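You operate a simulated robot arm through the tools that you are given. There is no shell and no other tool. Be economical: measure what you need, move in short steps, check, and stop when the job is done.

You are at the controls of a simulated robot arm. One attempt, no reset.

## Task
Press the blue cap into the blue roller.
Fine: pull the press slide out, stand the roller in its nest, set the cap on it, push the slide in and pull the lever.

It is judged by the outcome, as a careful person would: the job done as asked, and still so three seconds after it is handed in. It fails if anything else is knocked over, pushed out of place, dropped, spilled or broken. Lids that push on must go on centred and level and be pressed home; caps that screw on are set level and turned clockwise until they are tight.

## Robot
A 6-joint arm with a two-finger parallel gripper, fixed in place. Base frame: the origin is at the foot of the arm, x ahead of it, y to its left, z up; the work surface is at about z = 0.88. Units: m, degrees, N and s.
With the tool pointing down near the work surface it reaches from about 0.24 to 0.64 m from the base axis. Its first joint turns from -66.0 to 66.0 degrees. Payload 2.7 kg.
Tool frame: the origin (TCP) lies between the finger pads and is the grasp point; the fingertips stand 0.023 m ahead of it; z points along the fingers, y is the line along which they close. The gripper opens to 0.094 m. The fingers are 0.038 m wide and 0.01 m thick; the gripper's body (0.054 by 0.096 m) begins 0.039 m behind the TCP.
Orientation is told as [roll, pitch, yaw] about the base's x, y, z axes, in that order, counted from this pose: with the fingers straight down and closing along the base's y, the tool's x points along the base's -x, its y along +y and its z along -z.

## Interface
- The arm moves only by the tool nudge_tool. Its argument "moves" is a list of rows, each a list of 7 numbers: the shift along the base's x, y, z in units of 30 mm (1.0 is 30 mm), then the turn, a rotation vector about the base's x, y, z in units of 4 degrees (1.0 is 4 degrees), then the finger opening in m, from 0 to 0.094. In form: [[tx, ty, tz, ax, ay, az, gripper], ...]. A call has 1 to 8 rows; each row shifts and turns the commanded pose from where the row before left it. A call with a number of a shift or a turn outside -1 to 1 is refused whole. Rows are played at 5 a second. More than 0.05 m and 8.6 degrees between two rows, or a gripper value outside its range, and nothing of the call is played. A pose out of reach is approached as far as the arm can. The call stops where the force on the tool passes 70 N (or 10 N more than at its start, if that is more) or the arm is blocked; 0.2 s more then pass. Each finger travels about 0.045 m/s and halts on what it meets, pressing with about 33 N; the grip force reading is that of the motor and also rises with nothing between the fingers. The clock runs only during rows and for 0.2 s after the last one: add rows that do not move to give the fingers time. The reply holds the time, the measured pose of the TCP, the force on the tool along the base axes, the opening and the grip force, in the units named above and with some noise.
- Cameras (640 x 400 px; columns grow to the right, rows downward): "scene" is fixed at [0.0825, -0.4327, 1.4217]; the picture's right is [0.74, -0.68, 0.00], its down [-0.27, -0.29, -0.92] and it looks along [0.62, 0.68, -0.40] (base axes); focal length 273 px, centre (320, 200). "wrist" rides on the gripper at [0.087, 0.016, -0.075] in the tool frame; the picture's right is [-0.18, 0.98, 0.00], its down [-0.58, -0.11, -0.81] and it looks along [-0.79, -0.15, 0.59] (tool axes); focal length 243 px, centre (320, 200). There is no depth. A picture from a camera that has moved, and an enlarged one, comes with that camera's place and axes in the base frame and with its lens.
- get_image(camera): a new picture of that camera. It takes no simulated time.
- zoom(camera, box): a new picture of the part [left, top, right, bottom] of that camera's present view, enlarged. It takes no simulated time.
- close_job(): hands the job in; it is judged then, once.

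Go step by step. Nothing tells you positions but the pictures and the camera data: compare them with the known pose of the tool, close in by small moves and look again before you grip or let go. The budget is 120 turns and 84 pictures, counting those below and the enlarged ones. Unless the task says otherwise, let go and move clear before handing in, and close with one line.

The tools are called after "Call:" as name(argument=value, ...) on one line, values as JSON. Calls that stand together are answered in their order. nudge_tool: Moves the arm, as the interface text tells. Its arguments: {"type":"object","properties":{"moves":{"type":"array"}},"required":["moves"]} The other tools are called the same way: get_image (camera) takes a picture; zoom (camera, box) takes an enlarged picture of a part of a camera's view; close_job () hands the job in.

At the start:

```text
clock: 0.0
eef_pos: [0.2731, -0.1055, 1.3551]
orientation: [0.0, -0.2, 0.1]
force: [0.4, 0.6, 0.0]
opening: 0.094
grip_force: 0.0
```

scene: 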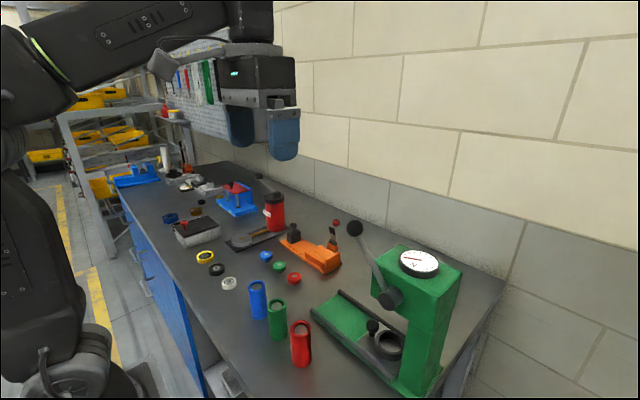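
wrist: 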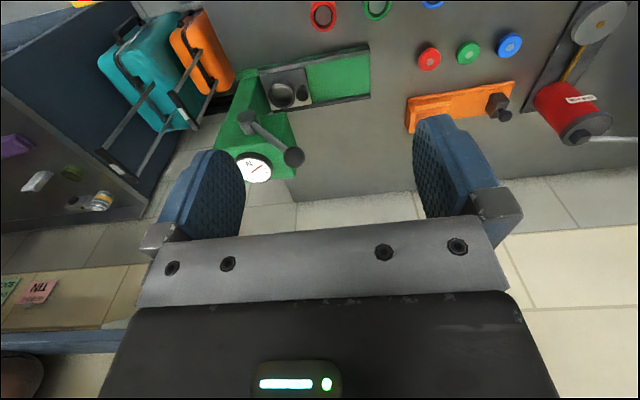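

I see rollers (blue, green, red), caps (blue, green, red) and the green press with its slide on the right. I'll zoom in to measure positions.

Call:
zoom(camera="scene", box=[200, 230, 360, 380])

Call:
zoom(camera="scene", box=[290, 200, 490, 400])

Call:
zoom(camera="wrist", box=[200, 0, 540, 210])

```text
2.67 times, centred on (280, 305) of scene
camera zoom: at [0.0825, -0.4327, 1.4217], right [0.74, -0.68, 0.0], down [-0.27, -0.29, -0.92], along [0.62, 0.68, -0.4], focal length 729 px, centre (427, -80)
```

zoom: 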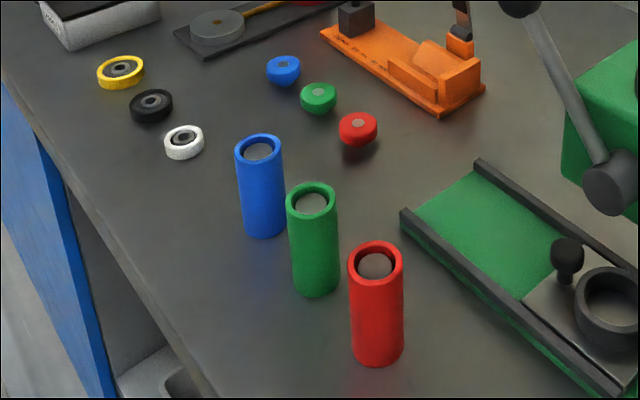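

```text
2.00 times, centred on (390, 300) of scene
camera zoom: at [0.0825, -0.4327, 1.4217], right [0.74, -0.68, 0.0], down [-0.27, -0.29, -0.92], along [0.62, 0.68, -0.4], focal length 547 px, centre (180, 0)
```

zoom: 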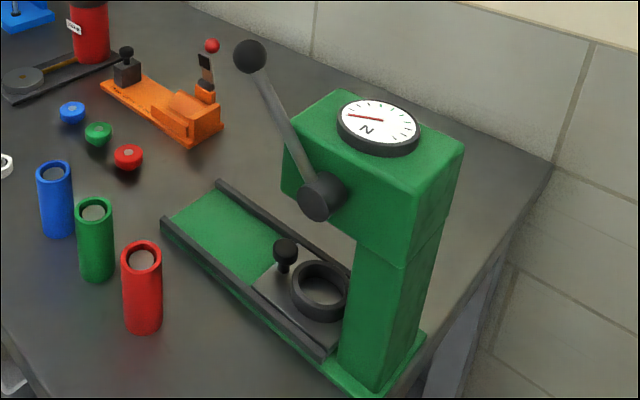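

```text
1.88 times, centred on (370, 105) of wrist
camera zoom: at [0.1874, -0.0897, 1.4304], right [0.18, 0.98, 0.0], down [0.58, -0.11, 0.81], along [0.79, -0.15, -0.59], focal length 457 px, centre (226, 379)
```

zoom: 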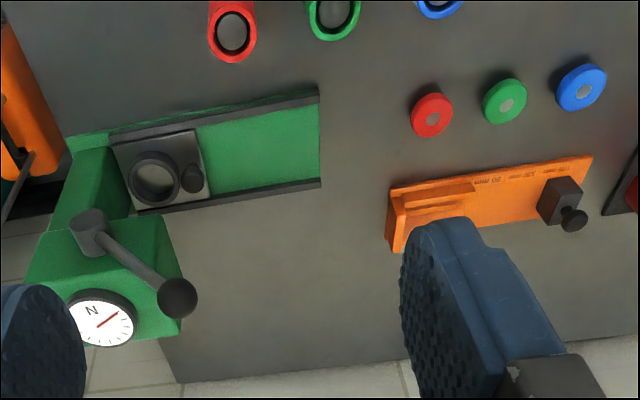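

Estimates: blue roller about (0.316, 0.055), height about 0.095. Blue cap about (0.46, 0.243), nest about (0.47, -0.225), slide knob about (0.464, -0.185), lever ball about (0.407, -0.167, 1.189). I'll lower the arm to look at the press from the wrist.

Call:
nudge_tool(moves=[[0, 0, -1, 0, 0, 0, 0.094], [0, 0, -1, 0, 0, 0, 0.094], [0, 0, -1, 0, 0, 0, 0.094], [0, 0, -1, 0, 0, 0, 0.094], [0, 0, -1, 0, 0, 0, 0.094], [0, 0, -1, 0, 0, 0, 0.094], [0, 0, -1, 0, 0, 0, 0.094]])

Call:
get_image(camera="wrist")

```text
clock: 1.6
eef_pos: [0.2698, -0.1065, 1.1438]
orientation: [0.1, -0.1, 0.1]
force: [0.2, 0.1, -0.4]
opening: 0.094
grip_force: 0.1
```

```text
78 pictures are left
camera wrist: at [0.1841, -0.09, 1.2182], right [0.18, 0.98, 0.0], down [0.58, -0.11, 0.81], along [0.79, -0.15, -0.59], focal length 243 px, centre (320, 200)
```

wrist: 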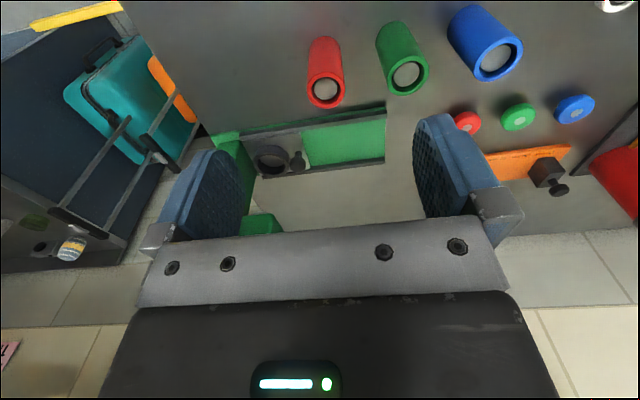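

The view is upside-down but clear, so I'll zoom on the slide and the rollers.

Call:
zoom(camera="wrist", box=[230, 90, 400, 196])

Call:
zoom(camera="wrist", box=[290, 0, 620, 206])

Call:
zoom(camera="scene", box=[350, 270, 470, 400])

```text
3.76 times, centred on (315, 143) of wrist
camera zoom: at [0.1841, -0.09, 1.2182], right [0.18, 0.98, 0.0], down [0.58, -0.11, 0.81], along [0.79, -0.15, -0.59], focal length 913 px, centre (339, 415)
```

zoom: 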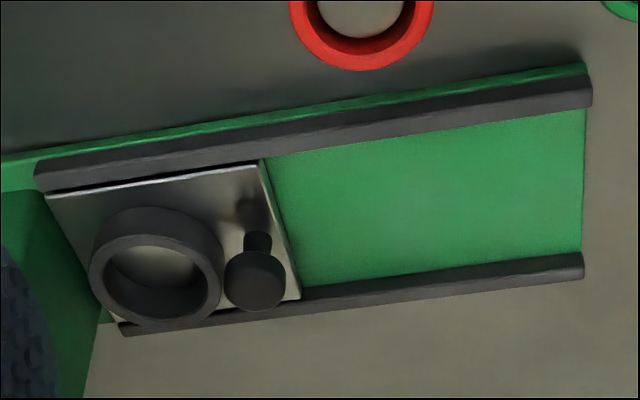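

```text
1.94 times, centred on (455, 103) of wrist
camera zoom: at [0.1841, -0.09, 1.2182], right [0.18, 0.98, 0.0], down [0.58, -0.11, 0.81], along [0.79, -0.15, -0.59], focal length 470 px, centre (58, 388)
```

zoom: 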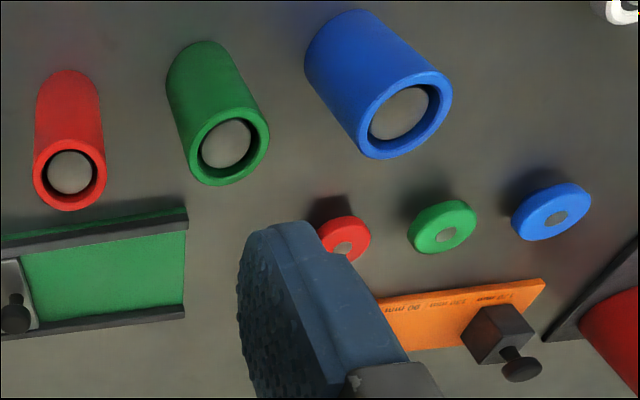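

```text
3.08 times, centred on (410, 335) of scene
camera zoom: at [0.0825, -0.4327, 1.4217], right [0.74, -0.68, 0.0], down [-0.27, -0.29, -0.92], along [0.62, 0.68, -0.4], focal length 841 px, centre (43, -215)
```

zoom: 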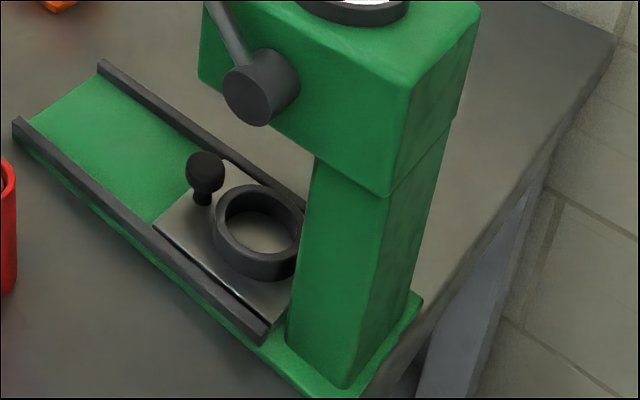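

The knob's head is at about (0.467, -0.182) with its top at z 0.937. The ring is at (0.471, -0.229) with its top at 0.916, and the press head overhangs from y ≈ -0.195. I'll turn the tool -90° (closing along x) and tilt it away from the head.

Call:
nudge_tool(moves=[[0.3, 0.1, 0, 0, 0, -1, 0.06], [0.3, 0.1, 0, 0, 0, -1, 0.06], [0.3, 0.1, 0, 0, 0, -1, 0.06], [0.3, 0.1, 0, 0, 0, -1, 0.06], [0.3, 0.1, 0, 0, 0, -1, 0.06], [0.3, 0.1, 0, 0, 0, -1, 0.06], [0.3, 0.1, 0, 0, 0, -1, 0.06], [0.3, 0.1, 0, 0, 0, -1, 0.06]])

Call:
nudge_tool(moves=[[0.3, 0.1, 0, 0, 0, -1, 0.06], [0.3, 0.1, 0, 0, 0, -1, 0.06], [0.3, 0.1, 0, 0, 0, -1, 0.06], [0.3, 0.1, 0, 0, 0, -1, 0.06], [0.3, 0.1, 0, 0, 0, -1, 0.06], [0.3, 0.1, 0, 0, 0, -1, 0.06], [0.3, 0.1, 0, 0, 0, -1, 0.06], [0.3, 0.1, 0, 0, 0, -1, 0.06]])

Call:
nudge_tool(moves=[[0.3, 0, 0, 0, 0, -1, 0.06], [0.3, 0, 0, 0, 0, -1, 0.06], [0.3, 0, 0, 0, 0, -1, 0.06], [0.3, 0, 0, 0, 0, -1, 0.06], [0.3, 0, 0, 0, 0, -1, 0.06], [0.3, 0, 0, 0, 0, -1, 0.06], [0, 0, 0, 0, 0, -0.5, 0.06], [0, 0, 0, 0, 0, 0, 0.06]])

```text
clock: 3.4
eef_pos: [0.3446, -0.0803, 1.1456]
orientation: [0.0, 0.0, -32.1]
force: [0.6, 1.1, 0.6]
opening: 0.06
grip_force: 0.0
```

```text
clock: 5.2
eef_pos: [0.4163, -0.0569, 1.1454]
orientation: [0.0, -0.2, -63.8]
force: [-0.5, 0.3, -0.2]
opening: 0.06
grip_force: 0.1
```

```text
clock: 7.0
eef_pos: [0.4704, -0.0565, 1.1457]
orientation: [0.0, -0.1, -89.8]
force: [-0.1, 0.5, -0.4]
opening: 0.0602
grip_force: 0.1
```

Yaw is done. Next I tilt -26° about x and look.

Call:
nudge_tool(moves=[[0, 0, -0.5, -1, 0, 0, 0.06], [0, 0, -0.5, -1, 0, 0, 0.06], [0, 0, -0.5, -1, 0, 0, 0.06], [0, 0, -0.5, -1, 0, 0, 0.06], [0, 0, -0.5, -1, 0, 0, 0.06], [0, 0, -0.5, -1, 0, 0, 0.06], [0, 0, -0.5, -0.5, 0, 0, 0.06]])

Call:
get_image(camera="wrist")

Call:
get_image(camera="scene")

```text
clock: 8.6
eef_pos: [0.4707, -0.0576, 1.0434]
orientation: [0.0, -26.2, -89.8]
force: [-0.9, 0.2, 0.3]
opening: 0.0597
grip_force: 0.1
```

```text
74 pictures are left
camera wrist: at [0.4877, 0.0536, 1.0717], right [0.98, -0.16, 0.08], down [-0.11, -0.17, 0.98], along [-0.15, -0.97, -0.18], focal length 243 px, centre (320, 200)
```

wrist: 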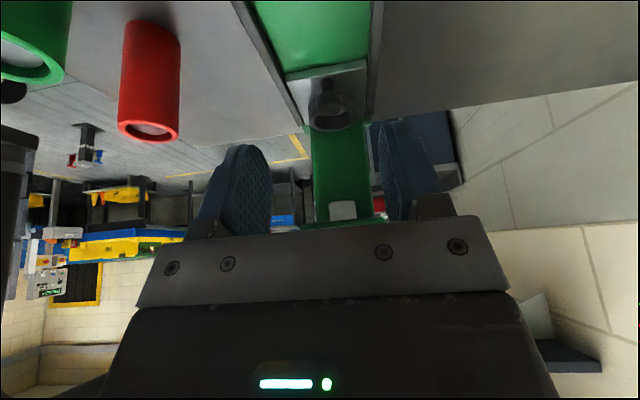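

```text
73 pictures are left
```

scene: 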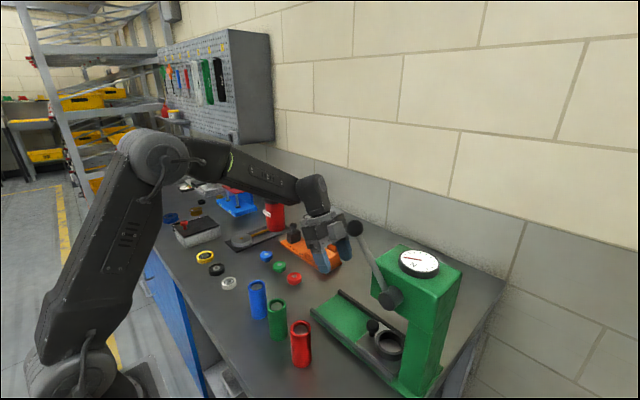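

Call:
zoom(camera="wrist", box=[250, 30, 410, 140])

```text
3.64 times, centred on (330, 85) of wrist
camera zoom: at [0.4877, 0.0536, 1.0717], right [0.98, -0.16, 0.08], down [-0.11, -0.17, 0.98], along [-0.15, -0.97, -0.18], focal length 882 px, centre (284, 618)
```

zoom: 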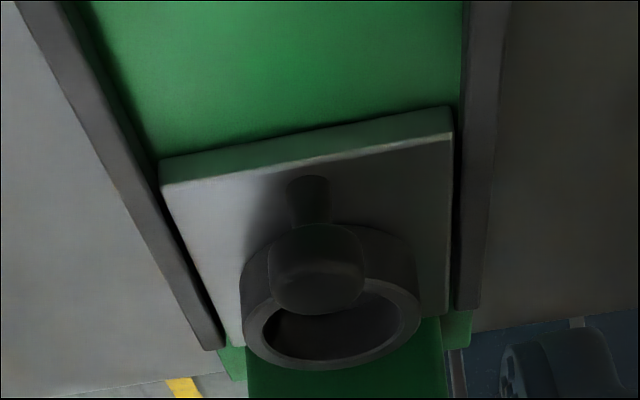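

The knob sits at about (0.469, -0.179, 0.928). I'm approaching it with open fingers straddling it.

Call:
nudge_tool(moves=[[0, -0.5, -0.7, 0, 0, 0, 0.056], [0, -0.5, -0.7, 0, 0, 0, 0.056], [0, -0.5, -0.7, 0, 0, 0, 0.056], [0, -0.5, -0.7, 0, 0, 0, 0.056], [-0.05, -0.9, -0.35, 0, 0, 0, 0.056], [0, -0.9, -0.4, 0, 0, 0, 0.056], [0, 0, 0, 0, 0, 0, 0.056]])

Call:
get_image(camera="wrist")

Call:
zoom(camera="scene", box=[300, 220, 460, 400])

```text
clock: 10.2
eef_pos: [0.4698, -0.1724, 0.9346]
orientation: [0.0, -26.2, -89.9]
force: [0.6, 0.4, 0.7]
opening: 0.0561
grip_force: 0.0
```

```text
71 pictures are left
camera wrist: at [0.4866, -0.0618, 0.9625], right [0.98, -0.16, 0.08], down [-0.11, -0.17, 0.98], along [-0.15, -0.97, -0.18], focal length 243 px, centre (320, 200)
```

wrist: 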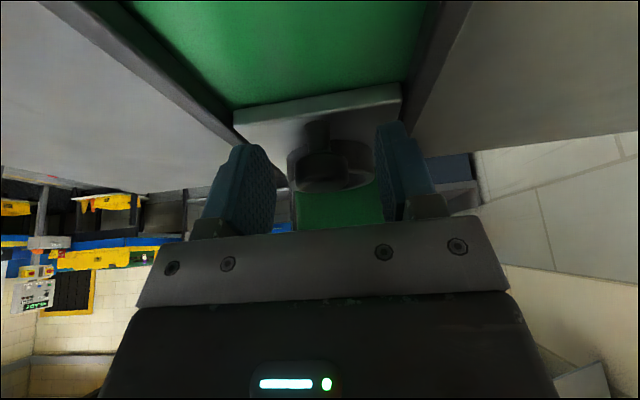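

```text
2.22 times, centred on (380, 310) of scene
camera zoom: at [0.0825, -0.4327, 1.4217], right [0.74, -0.68, 0.0], down [-0.27, -0.29, -0.92], along [0.62, 0.68, -0.4], focal length 608 px, centre (187, -44)
```

zoom: 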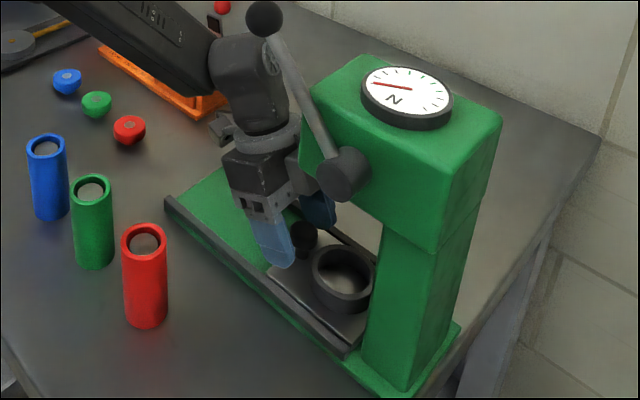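

Call:
nudge_tool(moves=[[0, -0.1, 0, 0, 0, 0, 0.015], [0, 0, 0, 0, 0, 0, 0.015], [0, 0, 0, 0, 0, 0, 0.015], [0, 0, 0, 0, 0, 0, 0.015], [0, 0, 0, 0, 0, 0, 0.015]])

```text
clock: 11.4
eef_pos: [0.4693, -0.1736, 0.9328]
orientation: [0.0, -26.1, -89.9]
force: [-1.9, -0.1, 1.3]
opening: 0.0273
grip_force: 45.2
```

The knob is gripped at 27 mm. Now I pull the slide out toward +y.

Call:
nudge_tool(moves=[[0, 0.3, 0, 0, 0, 0, 0.015], [0, 0.4, 0, 0, 0, 0, 0.015], [0, 0.4, 0, 0, 0, 0, 0.015], [0, 0.4, 0, 0, 0, 0, 0.015], [0, 0.4, 0, 0, 0, 0, 0.015], [0, 0.4, 0, 0, 0, 0, 0.015]])

Call:
zoom(camera="scene", box=[300, 220, 460, 400])

```text
clock: 12.8
eef_pos: [0.4694, -0.1054, 0.9345]
orientation: [0.0, -26.0, -89.9]
force: [1.0, -1.0, -13.7]
opening: 0.0273
grip_force: 45.2
```

```text
2.22 times, centred on (380, 310) of scene
camera zoom: at [0.0827, -0.4328, 1.4217], right [0.74, -0.68, 0.0], down [-0.27, -0.29, -0.92], along [0.62, 0.68, -0.4], focal length 608 px, centre (187, -44)
```

zoom: 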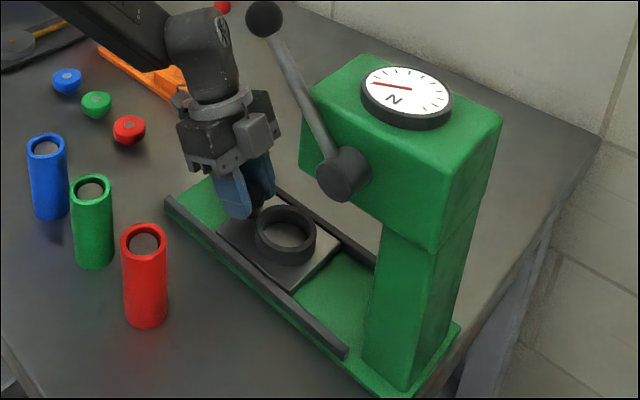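

The slide is following. I'll continue to the stop.

Call:
nudge_tool(moves=[[0, 0.3, -0.05, 0, 0, 0, 0.015], [0, 0.3, 0, 0, 0, 0, 0.015], [0, 0.3, 0, 0, 0, 0, 0.015], [0, 0.3, 0, 0, 0, 0, 0.015], [0, 0.3, 0, 0, 0, 0, 0.015]])

Call:
zoom(camera="scene", box=[300, 220, 460, 400])

```text
clock: 14.0
eef_pos: [0.4692, -0.059, 0.9327]
orientation: [0.0, -26.3, -89.8]
force: [-8.8, -1.7, 6.1]
opening: 0.0273
grip_force: 45.0
```

```text
2.22 times, centred on (380, 310) of scene
camera zoom: at [0.0822, -0.4327, 1.4217], right [0.74, -0.68, 0.0], down [-0.27, -0.29, -0.92], along [0.62, 0.68, -0.4], focal length 608 px, centre (187, -44)
```

zoom: 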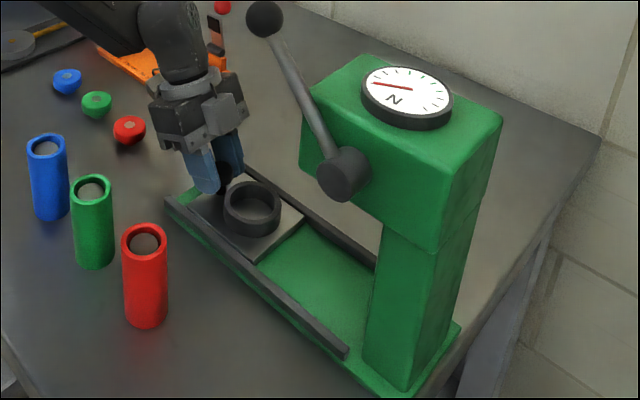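

The nest is now at y ≈ -0.115, well clear of the head. I'll release the knob, retreat along the tool axis, and untilt.

Call:
nudge_tool(moves=[[0, 0, 0, 0, 0, 0, 0.06], [0, 0, 0, 0, 0, 0, 0.06], [0, 0, 0, 0, 0, 0, 0.06], [0, 0.4, 0.8, 0, 0, 0, 0.06], [0, 0.4, 0.8, 0, 0, 0, 0.06], [0, 0.4, 0.8, 0, 0, 0, 0.06], [0, 0, 1, 1, 0, 0, 0.07], [0, 0, 1, 1, 0, 0, 0.07]])

Call:
nudge_tool(moves=[[-0.5, 0.5, 0.5, 1, 0, 0, 0.07], [-0.5, 0.5, 0, 1, 0, 0, 0.07], [-0.5, 0.5, 0, 1, 0, 0, 0.07], [-0.5, 0.5, 0, 1, 0, 0, 0.07], [-0.5, 0.5, 0, 0.5, 0, 0, 0.07], [-0.5, 0.5, 0, 0, 0, 0, 0.07]])

Call:
get_image(camera="scene")

Call:
get_image(camera="wrist")

```text
clock: 15.8
eef_pos: [0.4714, -0.026, 1.0663]
orientation: [-0.2, -18.1, -89.9]
force: [-0.7, -0.3, 0.1]
opening: 0.07
grip_force: 0.1
```

```text
clock: 17.2
eef_pos: [0.3792, 0.0656, 1.081]
orientation: [0.0, -0.1, -89.9]
force: [-0.1, 0.2, 0.4]
opening: 0.0701
grip_force: 0.0
```

```text
67 pictures are left
```

scene: 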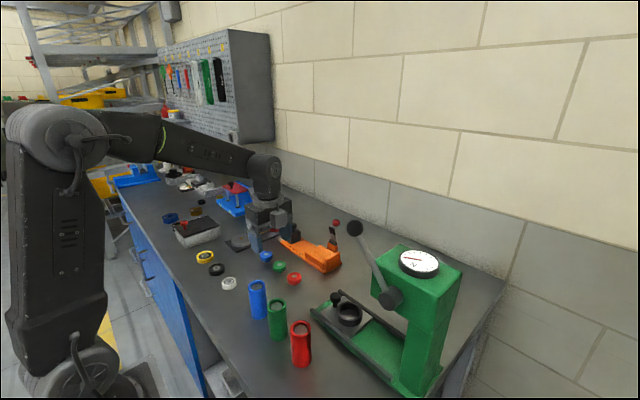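

```text
66 pictures are left
camera wrist: at [0.3959, 0.1514, 1.1548], right [0.98, -0.18, 0.0], down [-0.11, -0.58, 0.81], along [-0.15, -0.79, -0.59], focal length 243 px, centre (320, 200)
```

wrist: 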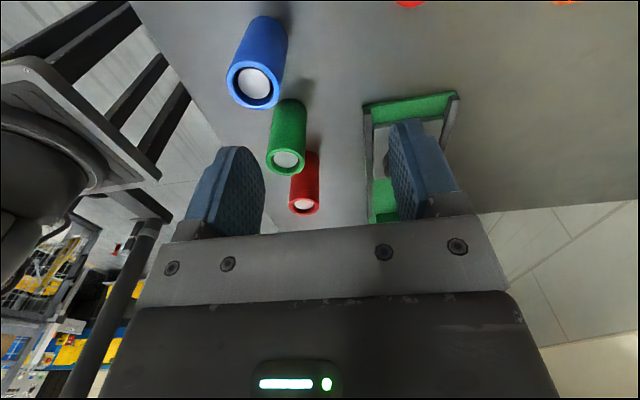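

The slide is out. I'm moving nearer above the blue roller to refine its position.

Call:
nudge_tool(moves=[[-0.7, 0, 0, 0, 0, 0, 0.07], [-0.7, 0, 0, 0, 0, 0, 0.07], [-0.5, -0.2, -0.3, 0, 0, 0, 0.07], [0, 0, -0.4, 0, 0, 0, 0.07], [0, 0, 0, 0, 0, 0, 0.07]])

Call:
get_image(camera="wrist")

Call:
zoom(camera="scene", box=[200, 200, 340, 320])

```text
clock: 18.4
eef_pos: [0.3225, 0.0583, 1.0574]
orientation: [0.1, -0.1, -89.9]
force: [-0.4, -1.1, -0.2]
opening: 0.0699
grip_force: 0.0
```

```text
65 pictures are left
camera wrist: at [0.339, 0.1453, 1.1327], right [0.98, -0.18, 0.0], down [-0.11, -0.58, 0.81], along [-0.15, -0.79, -0.59], focal length 243 px, centre (320, 200)
```

wrist: 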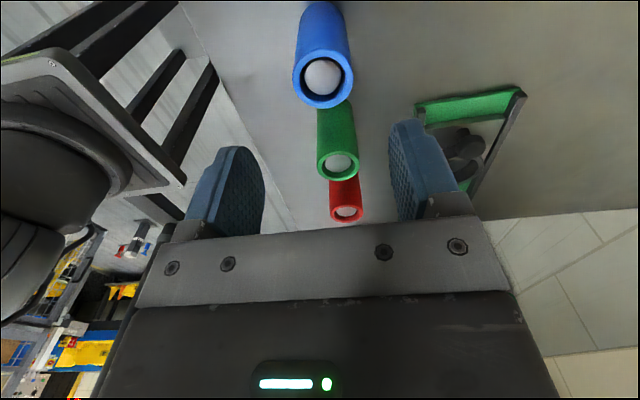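

```text
3.33 times, centred on (270, 260) of scene
camera zoom: at [0.0825, -0.4327, 1.4217], right [0.74, -0.68, 0.0], down [-0.27, -0.29, -0.92], along [0.62, 0.68, -0.4], focal length 911 px, centre (487, 0)
```

zoom: 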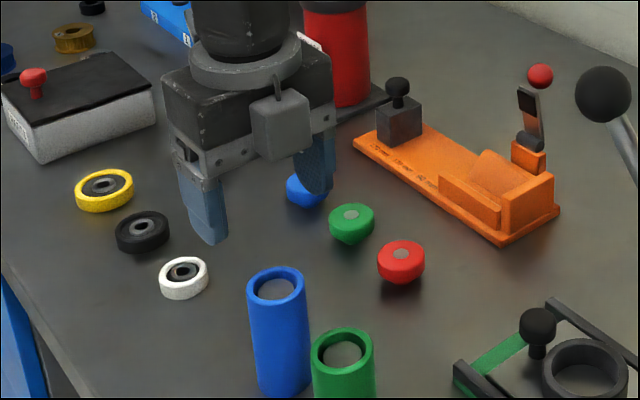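

The views agree on the blue roller: centre about (0.325, 0.061), top z about 0.966. I'll descend around it.

Call:
nudge_tool(moves=[[0.1, 0.1, -0.6, 0, 0, 0, 0.075], [0, 0, -0.7, 0, 0, 0, 0.075], [0, 0, -0.7, 0, 0, 0, 0.075], [0, 0, -0.6, 0, 0, 0, 0.075], [0, 0, 0, 0, 0, 0, 0.075]])

Call:
get_image(camera="wrist")

Call:
zoom(camera="scene", box=[200, 200, 340, 320])

```text
clock: 19.6
eef_pos: [0.3251, 0.0637, 0.9792]
orientation: [0.0, 0.0, -89.9]
force: [-1.4, -0.2, 0.4]
opening: 0.0751
grip_force: 0.0
```

```text
63 pictures are left
camera wrist: at [0.3424, 0.1491, 1.0542], right [0.98, -0.18, 0.0], down [-0.11, -0.58, 0.81], along [-0.15, -0.79, -0.59], focal length 243 px, centre (320, 200)
```

wrist: 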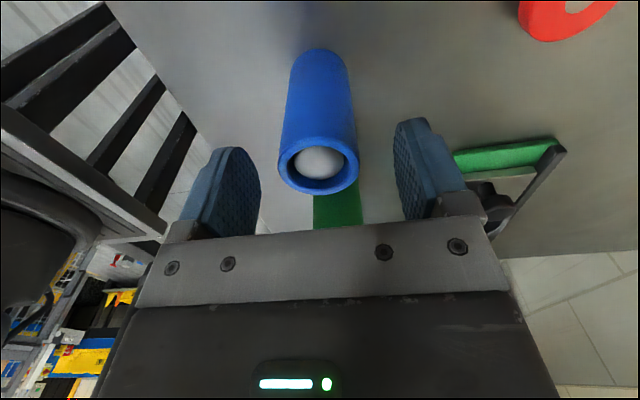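

```text
3.33 times, centred on (270, 260) of scene
camera zoom: at [0.0825, -0.4327, 1.4217], right [0.74, -0.68, 0.0], down [-0.27, -0.29, -0.92], along [0.62, 0.68, -0.4], focal length 911 px, centre (487, 0)
```

zoom: 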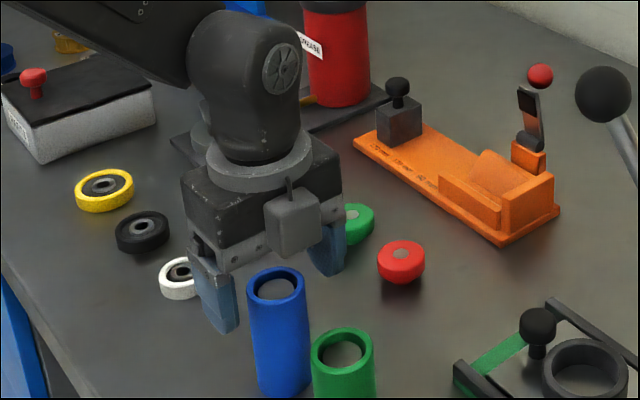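

Call:
nudge_tool(moves=[[0, -0.13, 0, 0, 0, 0, 0.075], [0, 0, -0.7, 0, 0, 0, 0.075], [0, 0, -0.67, 0, 0, 0, 0.075], [0, 0, 0, 0, 0, 0, 0.035], [0, 0, 0, 0, 0, 0, 0.035], [0, 0, 0, 0, 0, 0, 0.035], [0, 0, 0, 0, 0, 0, 0.035], [0, 0, 0, 0, 0, 0, 0.035]])

Call:
get_image(camera="wrist")

```text
clock: 21.4
eef_pos: [0.326, 0.0561, 0.939]
orientation: [0.0, -0.1, -89.9]
force: [0.6, -0.1, 0.8]
opening: 0.0413
grip_force: 32.8
```

```text
61 pictures are left
camera wrist: at [0.3422, 0.1429, 1.0137], right [0.98, -0.18, 0.0], down [-0.11, -0.58, 0.81], along [-0.15, -0.79, -0.59], focal length 243 px, centre (320, 200)
```

wrist: 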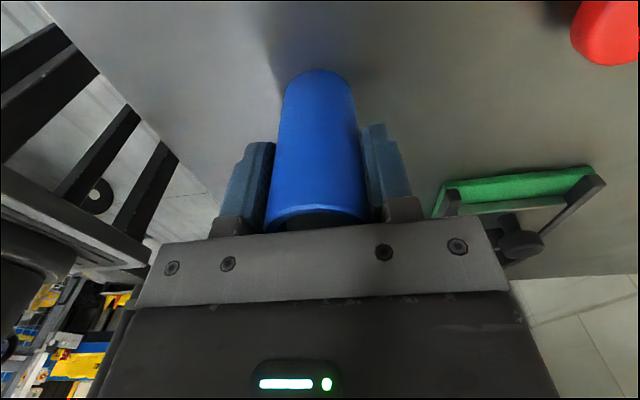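

The roller is gripped (41 mm). I'll lift it and move toward the nest.

Call:
nudge_tool(moves=[[0, 0, 0.5, 0, 0, 0, 0.035], [0, 0, 0.8, 0, 0, 0, 0.035], [0, 0, 0.9, 0, 0, 0, 0.035], [0, 0, 0.9, 0, 0, 0, 0.035], [0.6, -0.7, 0, 0, 0, 0, 0.035], [0.6, -0.7, 0, 0, 0, 0, 0.035], [0.6, -0.7, 0, 0, 0, 0, 0.035], [0.6, -0.7, 0, 0, 0, 0, 0.035]])

Call:
nudge_tool(moves=[[0.6, -0.7, 0, 0, 0, 0, 0.035], [0.6, -0.7, 0, 0, 0, 0, 0.035], [0.6, -0.7, 0, 0, 0, 0, 0.035], [0.6, -0.7, 0, 0, 0, 0, 0.035], [0, 0, 0, 0, 0, 0, 0.035]])

Call:
get_image(camera="wrist")

Call:
zoom(camera="scene", box=[280, 220, 440, 360])

```text
clock: 23.2
eef_pos: [0.3967, -0.0296, 1.0321]
orientation: [0.0, -0.1, -89.8]
force: [-0.2, 0.0, -1.9]
opening: 0.0413
grip_force: 33.0
```

```text
clock: 24.4
eef_pos: [0.4705, -0.1067, 1.0319]
orientation: [0.1, -0.1, -89.9]
force: [-0.1, 0.1, -2.5]
opening: 0.0413
grip_force: 32.9
```

```text
60 pictures are left
camera wrist: at [0.487, -0.0203, 1.1069], right [0.98, -0.18, 0.0], down [-0.11, -0.58, 0.81], along [-0.15, -0.79, -0.59], focal length 243 px, centre (320, 200)
```

wrist: 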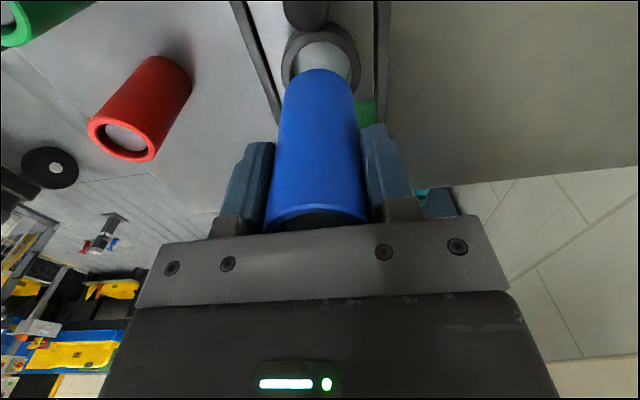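

```text
2.86 times, centred on (360, 290) of scene
camera zoom: at [0.0826, -0.4327, 1.4217], right [0.74, -0.68, 0.0], down [-0.27, -0.29, -0.92], along [0.62, 0.68, -0.4], focal length 781 px, centre (206, -57)
```

zoom: 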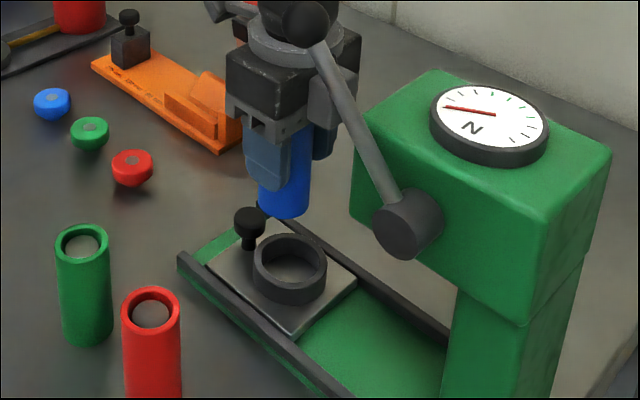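

The roller hangs over the nest. I'll lower it to just above the ring and compare.

Call:
nudge_tool(moves=[[0, -0.15, -0.6, 0, 0, 0, 0.035], [0, 0, -0.6, 0, 0, 0, 0.035], [0, 0, -0.3, 0, 0, 0, 0.035], [0, 0, 0, 0, 0, 0, 0.035]])

Call:
zoom(camera="wrist", box=[240, 0, 400, 100])

Call:
zoom(camera="scene", box=[320, 250, 400, 320])

```text
clock: 25.4
eef_pos: [0.4698, -0.1129, 0.9886]
orientation: [0.0, -0.2, -89.9]
force: [0.2, 0.8, -1.6]
opening: 0.0413
grip_force: 33.4
```

```text
4.00 times, centred on (320, 50) of wrist
camera zoom: at [0.486, -0.0256, 1.0629], right [0.98, -0.18, 0.0], down [-0.11, -0.58, 0.81], along [-0.15, -0.79, -0.59], focal length 970 px, centre (320, 800)
```

zoom: 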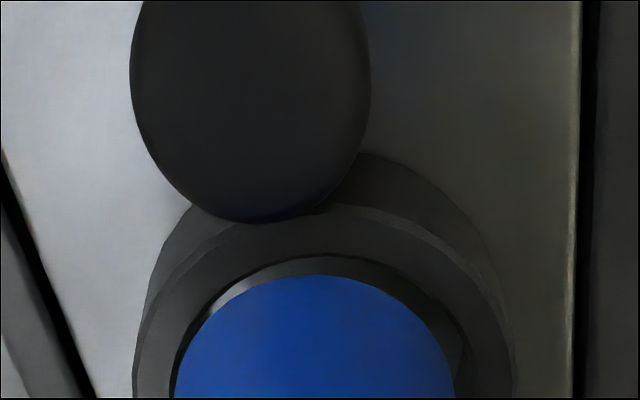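

```text
5.71 times, centred on (360, 285) of scene
camera zoom: at [0.0826, -0.4327, 1.4217], right [0.74, -0.68, 0.0], down [-0.27, -0.29, -0.92], along [0.62, 0.68, -0.4], focal length 1562 px, centre (91, -286)
```

zoom: 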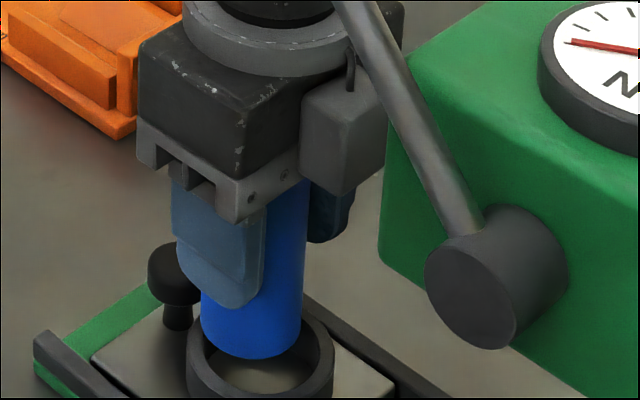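

Comparing views, the roller needs about +2 mm in x and -3 mm in y. I'll correct, lower a little and check.

Call:
nudge_tool(moves=[[0.07, -0.1, 0, 0, 0, 0, 0.035], [0, 0, -0.25, 0, 0, 0, 0.035], [0, 0, 0, 0, 0, 0, 0.035]])

Call:
zoom(camera="wrist", box=[240, 0, 400, 100])

Call:
zoom(camera="scene", box=[320, 260, 400, 330])

```text
clock: 26.2
eef_pos: [0.4716, -0.1182, 0.9806]
orientation: [0.0, -0.1, -89.9]
force: [-0.2, 0.2, -2.5]
opening: 0.0414
grip_force: 32.9
```

```text
4.00 times, centred on (320, 50) of wrist
camera zoom: at [0.4887, -0.0302, 1.0548], right [0.98, -0.18, 0.0], down [-0.11, -0.58, 0.81], along [-0.15, -0.79, -0.59], focal length 970 px, centre (320, 800)
```

zoom: 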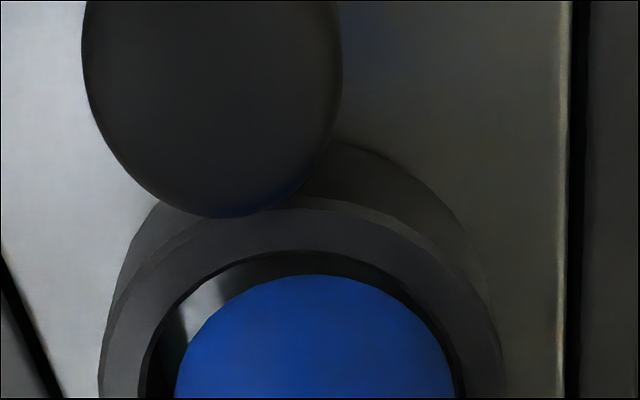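

```text
5.71 times, centred on (360, 295) of scene
camera zoom: at [0.0826, -0.4327, 1.4217], right [0.74, -0.68, 0.0], down [-0.27, -0.29, -0.92], along [0.62, 0.68, -0.4], focal length 1562 px, centre (91, -343)
```

zoom: 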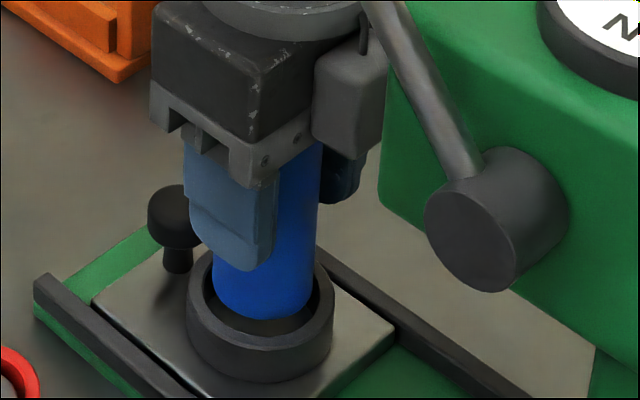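

With consistent heights the roller looks centred within about 1 mm. I'll lower slowly and watch the force.

Call:
nudge_tool(moves=[[0, 0, -0.1, 0, 0, 0, 0.035], [0, 0, -0.1, 0, 0, 0, 0.035], [0, 0, -0.1, 0, 0, 0, 0.035]])

Call:
zoom(camera="scene", box=[320, 260, 400, 330])

```text
clock: 27.0
eef_pos: [0.4726, -0.1176, 0.9718]
orientation: [0.1, 0.0, -90.0]
force: [0.2, 1.0, -1.5]
opening: 0.0414
grip_force: 33.7
```

```text
5.71 times, centred on (360, 295) of scene
camera zoom: at [0.0826, -0.4327, 1.4217], right [0.74, -0.68, 0.0], down [-0.27, -0.29, -0.92], along [0.62, 0.68, -0.4], focal length 1562 px, centre (91, -343)
```

zoom: 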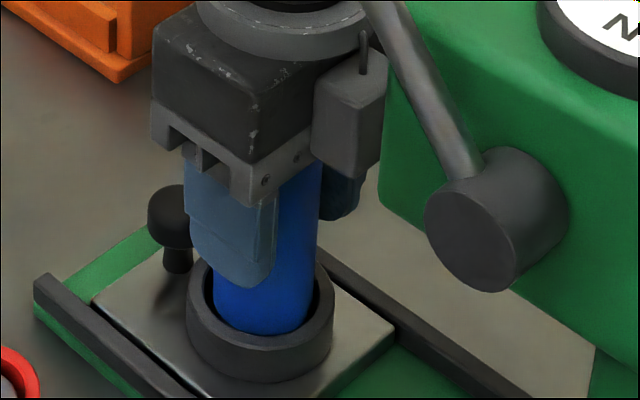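

No contact force, and it's entering the ring. Continuing down.

Call:
nudge_tool(moves=[[0, 0.03, -0.1, 0, 0, 0, 0.035], [0, 0, -0.1, 0, 0, 0, 0.035], [0, 0, -0.1, 0, 0, 0, 0.035]])

Call:
nudge_tool(moves=[[0, 0, -0.08, 0, 0, 0, 0.035], [0, 0, -0.08, 0, 0, 0, 0.035]])

Call:
zoom(camera="scene", box=[320, 260, 400, 330])

```text
clock: 27.8
eef_pos: [0.4733, -0.1169, 0.9622]
orientation: [0.0, 0.0, -89.8]
force: [-1.0, -0.8, -2.1]
opening: 0.0414
grip_force: 32.6
```

```text
clock: 28.4
eef_pos: [0.4741, -0.1169, 0.9591]
orientation: [0.1, -0.1, -90.0]
force: [-3.9, -0.1, 6.6]
opening: 0.0415
grip_force: 32.8
```

```text
5.71 times, centred on (360, 295) of scene
camera zoom: at [0.0823, -0.4326, 1.4217], right [0.74, -0.68, 0.0], down [-0.27, -0.29, -0.92], along [0.62, 0.68, -0.4], focal length 1562 px, centre (91, -343)
```

zoom: 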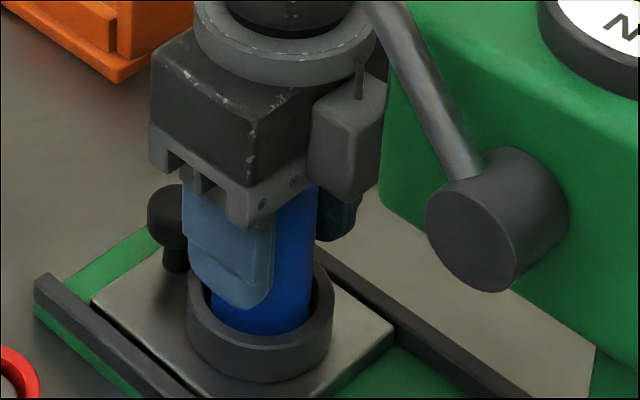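

Light contact with the nest floor. I'll settle it slightly, then release and rise.

Call:
nudge_tool(moves=[[-0.04, 0, -0.04, 0, 0, 0, 0.035], [0, 0, 0, 0, 0, 0, 0.035]])

Call:
nudge_tool(moves=[[0, 0, 0, 0, 0, 0, 0.065], [0, 0, 0, 0, 0, 0, 0.065], [0, 0, 0, 0, 0, 0, 0.065], [0, 0, 0.7, 0, 0, 0, 0.065], [0, 0, 0.8, 0, 0, 0, 0.065], [0, 0, 1, 0, 0, 0, 0.065], [0, 0, 1, 0, 0, 0, 0.065]])

Call:
zoom(camera="scene", box=[280, 220, 440, 360])

Call:
get_image(camera="wrist")

```text
clock: 29.0
eef_pos: [0.4727, -0.1157, 0.9583]
orientation: [0.3, -0.2, -89.8]
force: [-4.2, 0.7, 25.7]
opening: 0.0414
grip_force: 32.8
```

```text
clock: 30.6
eef_pos: [0.469, -0.1176, 1.0622]
orientation: [0.0, -0.1, -89.8]
force: [-0.6, -0.4, 0.4]
opening: 0.065
grip_force: 0.2
```

```text
2.86 times, centred on (360, 290) of scene
camera zoom: at [0.0825, -0.4327, 1.4217], right [0.74, -0.68, 0.0], down [-0.27, -0.29, -0.92], along [0.62, 0.68, -0.4], focal length 781 px, centre (206, -57)
```

zoom: 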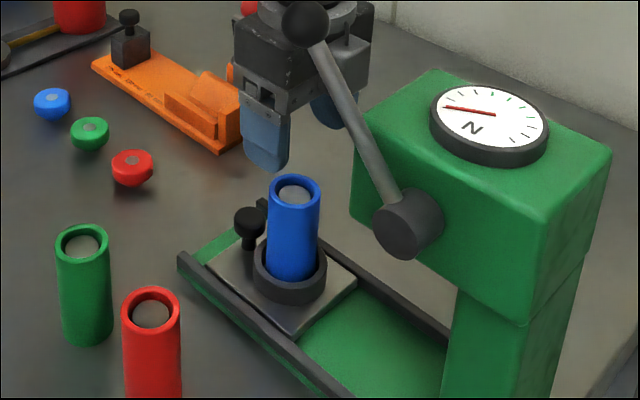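

```text
51 pictures are left
camera wrist: at [0.4859, -0.0296, 1.137], right [0.98, -0.18, 0.0], down [-0.11, -0.58, 0.81], along [-0.15, -0.79, -0.59], focal length 243 px, centre (320, 200)
```

wrist: 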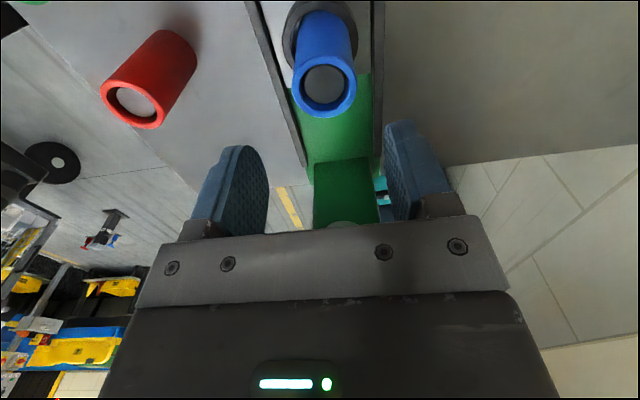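

The roller stands in the nest, with its top centre at about (0.474, -0.110, 0.985). Now the blue cap: I'll move over and look.

Call:
nudge_tool(moves=[[0, 1, 0.3, 0, 0, 0, 0.065], [0, 1, 0.2, 0, 0, 0, 0.065], [0, 1, 0, 0, 0, 0, 0.065], [0, 1, 0, 0, 0, 0, 0.065], [0, 1, 0, 0, 0, 0, 0.065], [0, 1, 0, 0, 0, 0, 0.065], [0, 1, 0, 0, 0, 0, 0.065], [0, 1, 0, 0, 0, 0, 0.065]])

Call:
nudge_tool(moves=[[0, 1, 0, 0, 0, 0, 0.065], [0, 1, 0, 0, 0, 0, 0.065], [0, 1, 0, 0, 0, 0, 0.065], [0, 0.8, 0, 0, 0, 0, 0.065], [0, 0, 0, 0, 0, 0, 0.065]])

Call:
get_image(camera="wrist")

Call:
zoom(camera="scene", box=[200, 180, 360, 300])

```text
clock: 32.4
eef_pos: [0.4723, 0.1226, 1.0771]
orientation: [0.0, -0.1, -90.0]
force: [0.4, 0.1, 0.3]
opening: 0.065
grip_force: 0.1
```

```text
clock: 33.6
eef_pos: [0.4695, 0.2339, 1.0752]
orientation: [0.0, -0.1, -89.8]
force: [-1.1, 0.1, -0.5]
opening: 0.0653
grip_force: 0.0
```

```text
50 pictures are left
camera wrist: at [0.486, 0.3218, 1.1494], right [0.98, -0.18, 0.0], down [-0.11, -0.58, 0.81], along [-0.15, -0.79, -0.59], focal length 243 px, centre (320, 200)
```

wrist: 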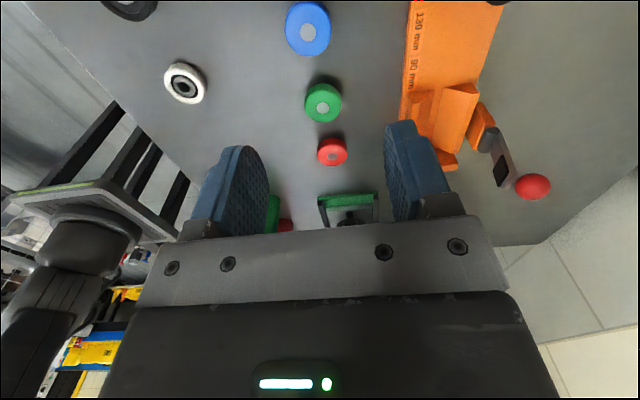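

```text
3.33 times, centred on (280, 240) of scene
camera zoom: at [0.0825, -0.4326, 1.4217], right [0.74, -0.68, 0.0], down [-0.27, -0.29, -0.92], along [0.62, 0.68, -0.4], focal length 911 px, centre (453, 67)
```

zoom: 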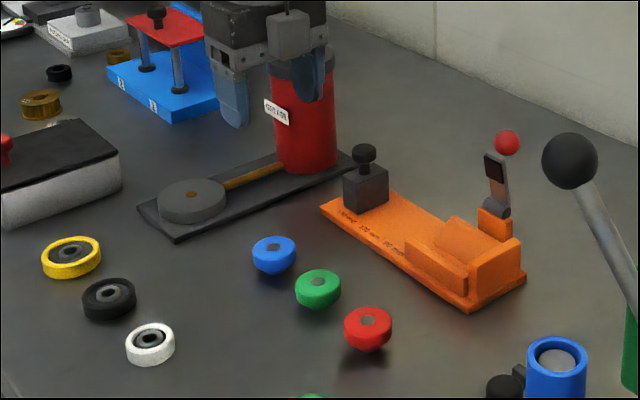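

The blue cap is at about (0.460, 0.243), top z about 0.898. I'll descend part way and re-check.

Call:
nudge_tool(moves=[[-0.33, 0.3, -0.5, 0, 0, 0, 0.065], [0, 0, -1, 0, 0, 0, 0.065], [0, 0, -1, 0, 0, 0, 0.065], [0, 0, -1, 0, 0, 0, 0.065], [0, 0, -0.6, 0, 0, 0, 0.065], [0, 0, 0, 0, 0, 0, 0.065]])

Call:
get_image(camera="wrist")

Call:
zoom(camera="scene", box=[220, 210, 320, 285])

```text
clock: 35.0
eef_pos: [0.4612, 0.2473, 0.9526]
orientation: [-0.2, -0.1, -90.0]
force: [-0.4, 1.0, -0.3]
opening: 0.0649
grip_force: 0.0
```

```text
48 pictures are left
camera wrist: at [0.4773, 0.3343, 1.0276], right [0.98, -0.18, 0.0], down [-0.11, -0.58, 0.81], along [-0.15, -0.79, -0.59], focal length 243 px, centre (320, 200)
```

wrist: 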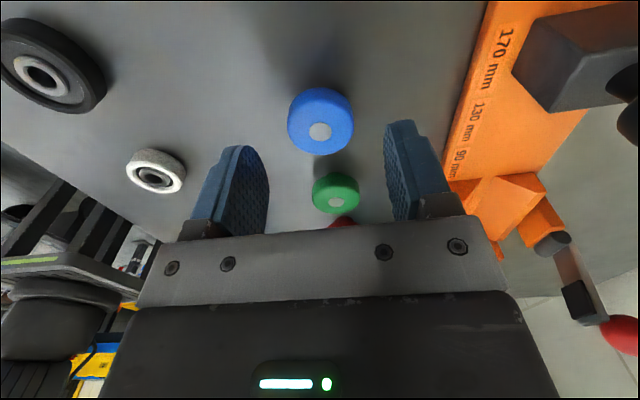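

```text
5.33 times, centred on (270, 248) of scene
camera zoom: at [0.0825, -0.4327, 1.4217], right [0.74, -0.68, 0.0], down [-0.27, -0.29, -0.92], along [0.62, 0.68, -0.4], focal length 1458 px, centre (587, -53)
```

zoom: 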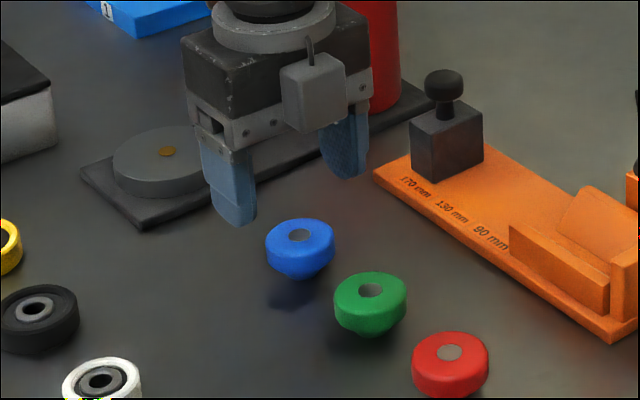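

Refined cap centre: about (0.459, 0.240), top z about 0.904. I'll correct y, go down to TCP z about 0.912 and close.

Call:
nudge_tool(moves=[[-0.03, -0.18, 0, 0, 0, 0, 0.065], [0, 0, -0.7, 0, 0, 0, 0.065], [0, 0, -0.65, 0, 0, 0, 0.065], [0, 0, 0, 0, 0, 0, 0.065]])

Call:
get_image(camera="wrist")

Call:
zoom(camera="scene", box=[220, 210, 320, 285])

```text
clock: 36.0
eef_pos: [0.4582, 0.243, 0.9139]
orientation: [0.0, 0.0, -89.9]
force: [-0.1, 0.4, -0.8]
opening: 0.0651
grip_force: 0.0
```

```text
46 pictures are left
camera wrist: at [0.4743, 0.33, 0.9876], right [0.98, -0.18, 0.0], down [-0.11, -0.58, 0.81], along [-0.15, -0.79, -0.59], focal length 243 px, centre (320, 200)
```

wrist: 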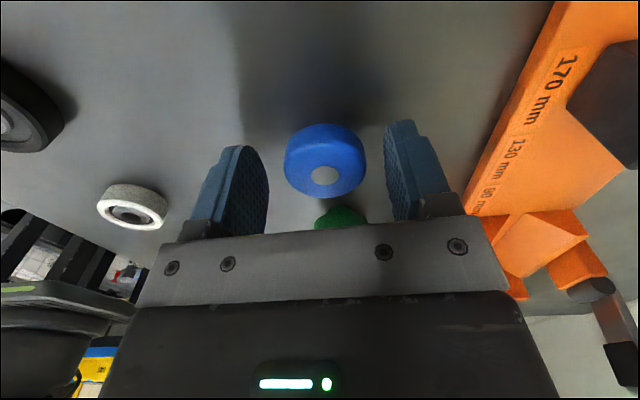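

```text
5.33 times, centred on (270, 248) of scene
camera zoom: at [0.0825, -0.4327, 1.4217], right [0.74, -0.68, 0.0], down [-0.27, -0.29, -0.92], along [0.62, 0.68, -0.4], focal length 1458 px, centre (587, -53)
```

zoom: 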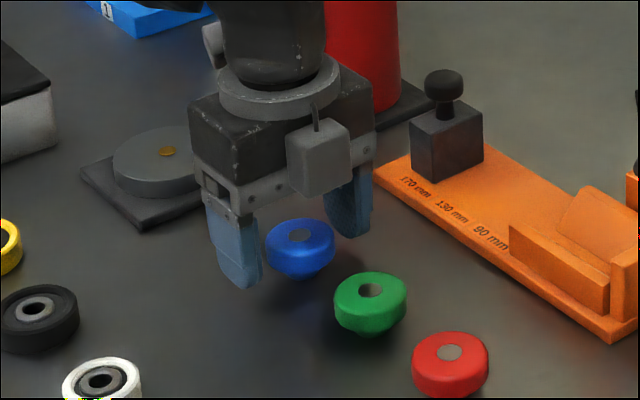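

Call:
nudge_tool(moves=[[0, -0.09, -0.03, 0, 0, 0, 0.065], [0, 0, 0, 0, 0, 0, 0.034], [0, 0, 0, 0, 0, 0, 0.034], [0, 0, 0, 0, 0, 0, 0.034], [0, 0, 0, 0, 0, 0, 0.034], [0, 0, 0, 0, 0, 0, 0.034]])

Call:
nudge_tool(moves=[[0, 0, 0.3, 0, 0, 0, 0.034], [0, 0, 0.6, 0, 0, 0, 0.034], [0, 0, 1, 0, 0, 0, 0.034], [0, 0, 0, 0, 0, 0, 0.034]])

Call:
get_image(camera="wrist")

Call:
zoom(camera="scene", box=[220, 190, 320, 265])

```text
clock: 37.4
eef_pos: [0.4589, 0.2403, 0.912]
orientation: [0.0, -0.1, -89.9]
force: [-0.3, 1.1, -1.2]
opening: 0.0392
grip_force: 33.1
```

```text
clock: 38.4
eef_pos: [0.4587, 0.2395, 0.9676]
orientation: [-0.1, -0.1, -89.9]
force: [0.0, -0.4, 0.7]
opening: 0.0393
grip_force: 32.9
```

```text
44 pictures are left
camera wrist: at [0.4759, 0.3263, 1.0431], right [0.98, -0.18, 0.0], down [-0.11, -0.58, 0.81], along [-0.15, -0.79, -0.59], focal length 243 px, centre (320, 200)
```

wrist: 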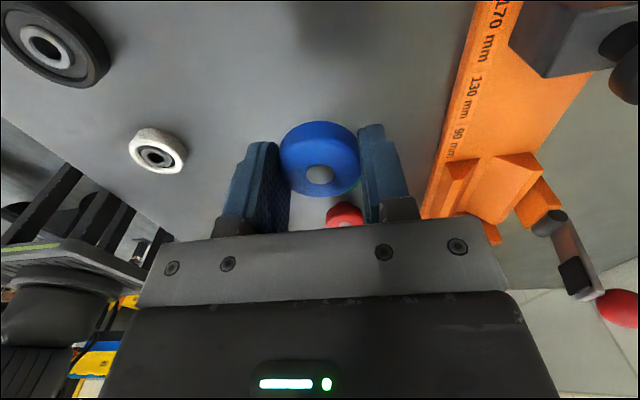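

```text
5.33 times, centred on (270, 228) of scene
camera zoom: at [0.0825, -0.4327, 1.4217], right [0.74, -0.68, 0.0], down [-0.27, -0.29, -0.92], along [0.62, 0.68, -0.4], focal length 1458 px, centre (587, 53)
```

zoom: 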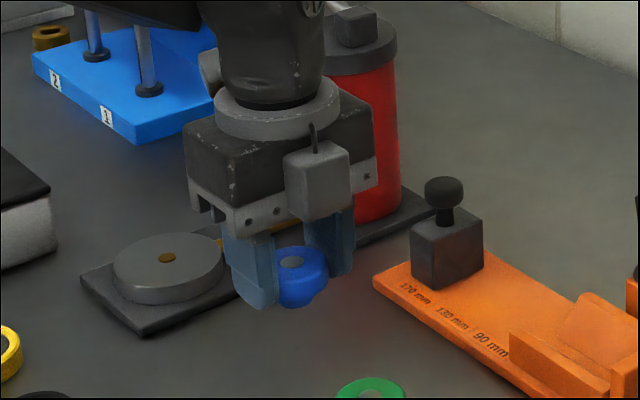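

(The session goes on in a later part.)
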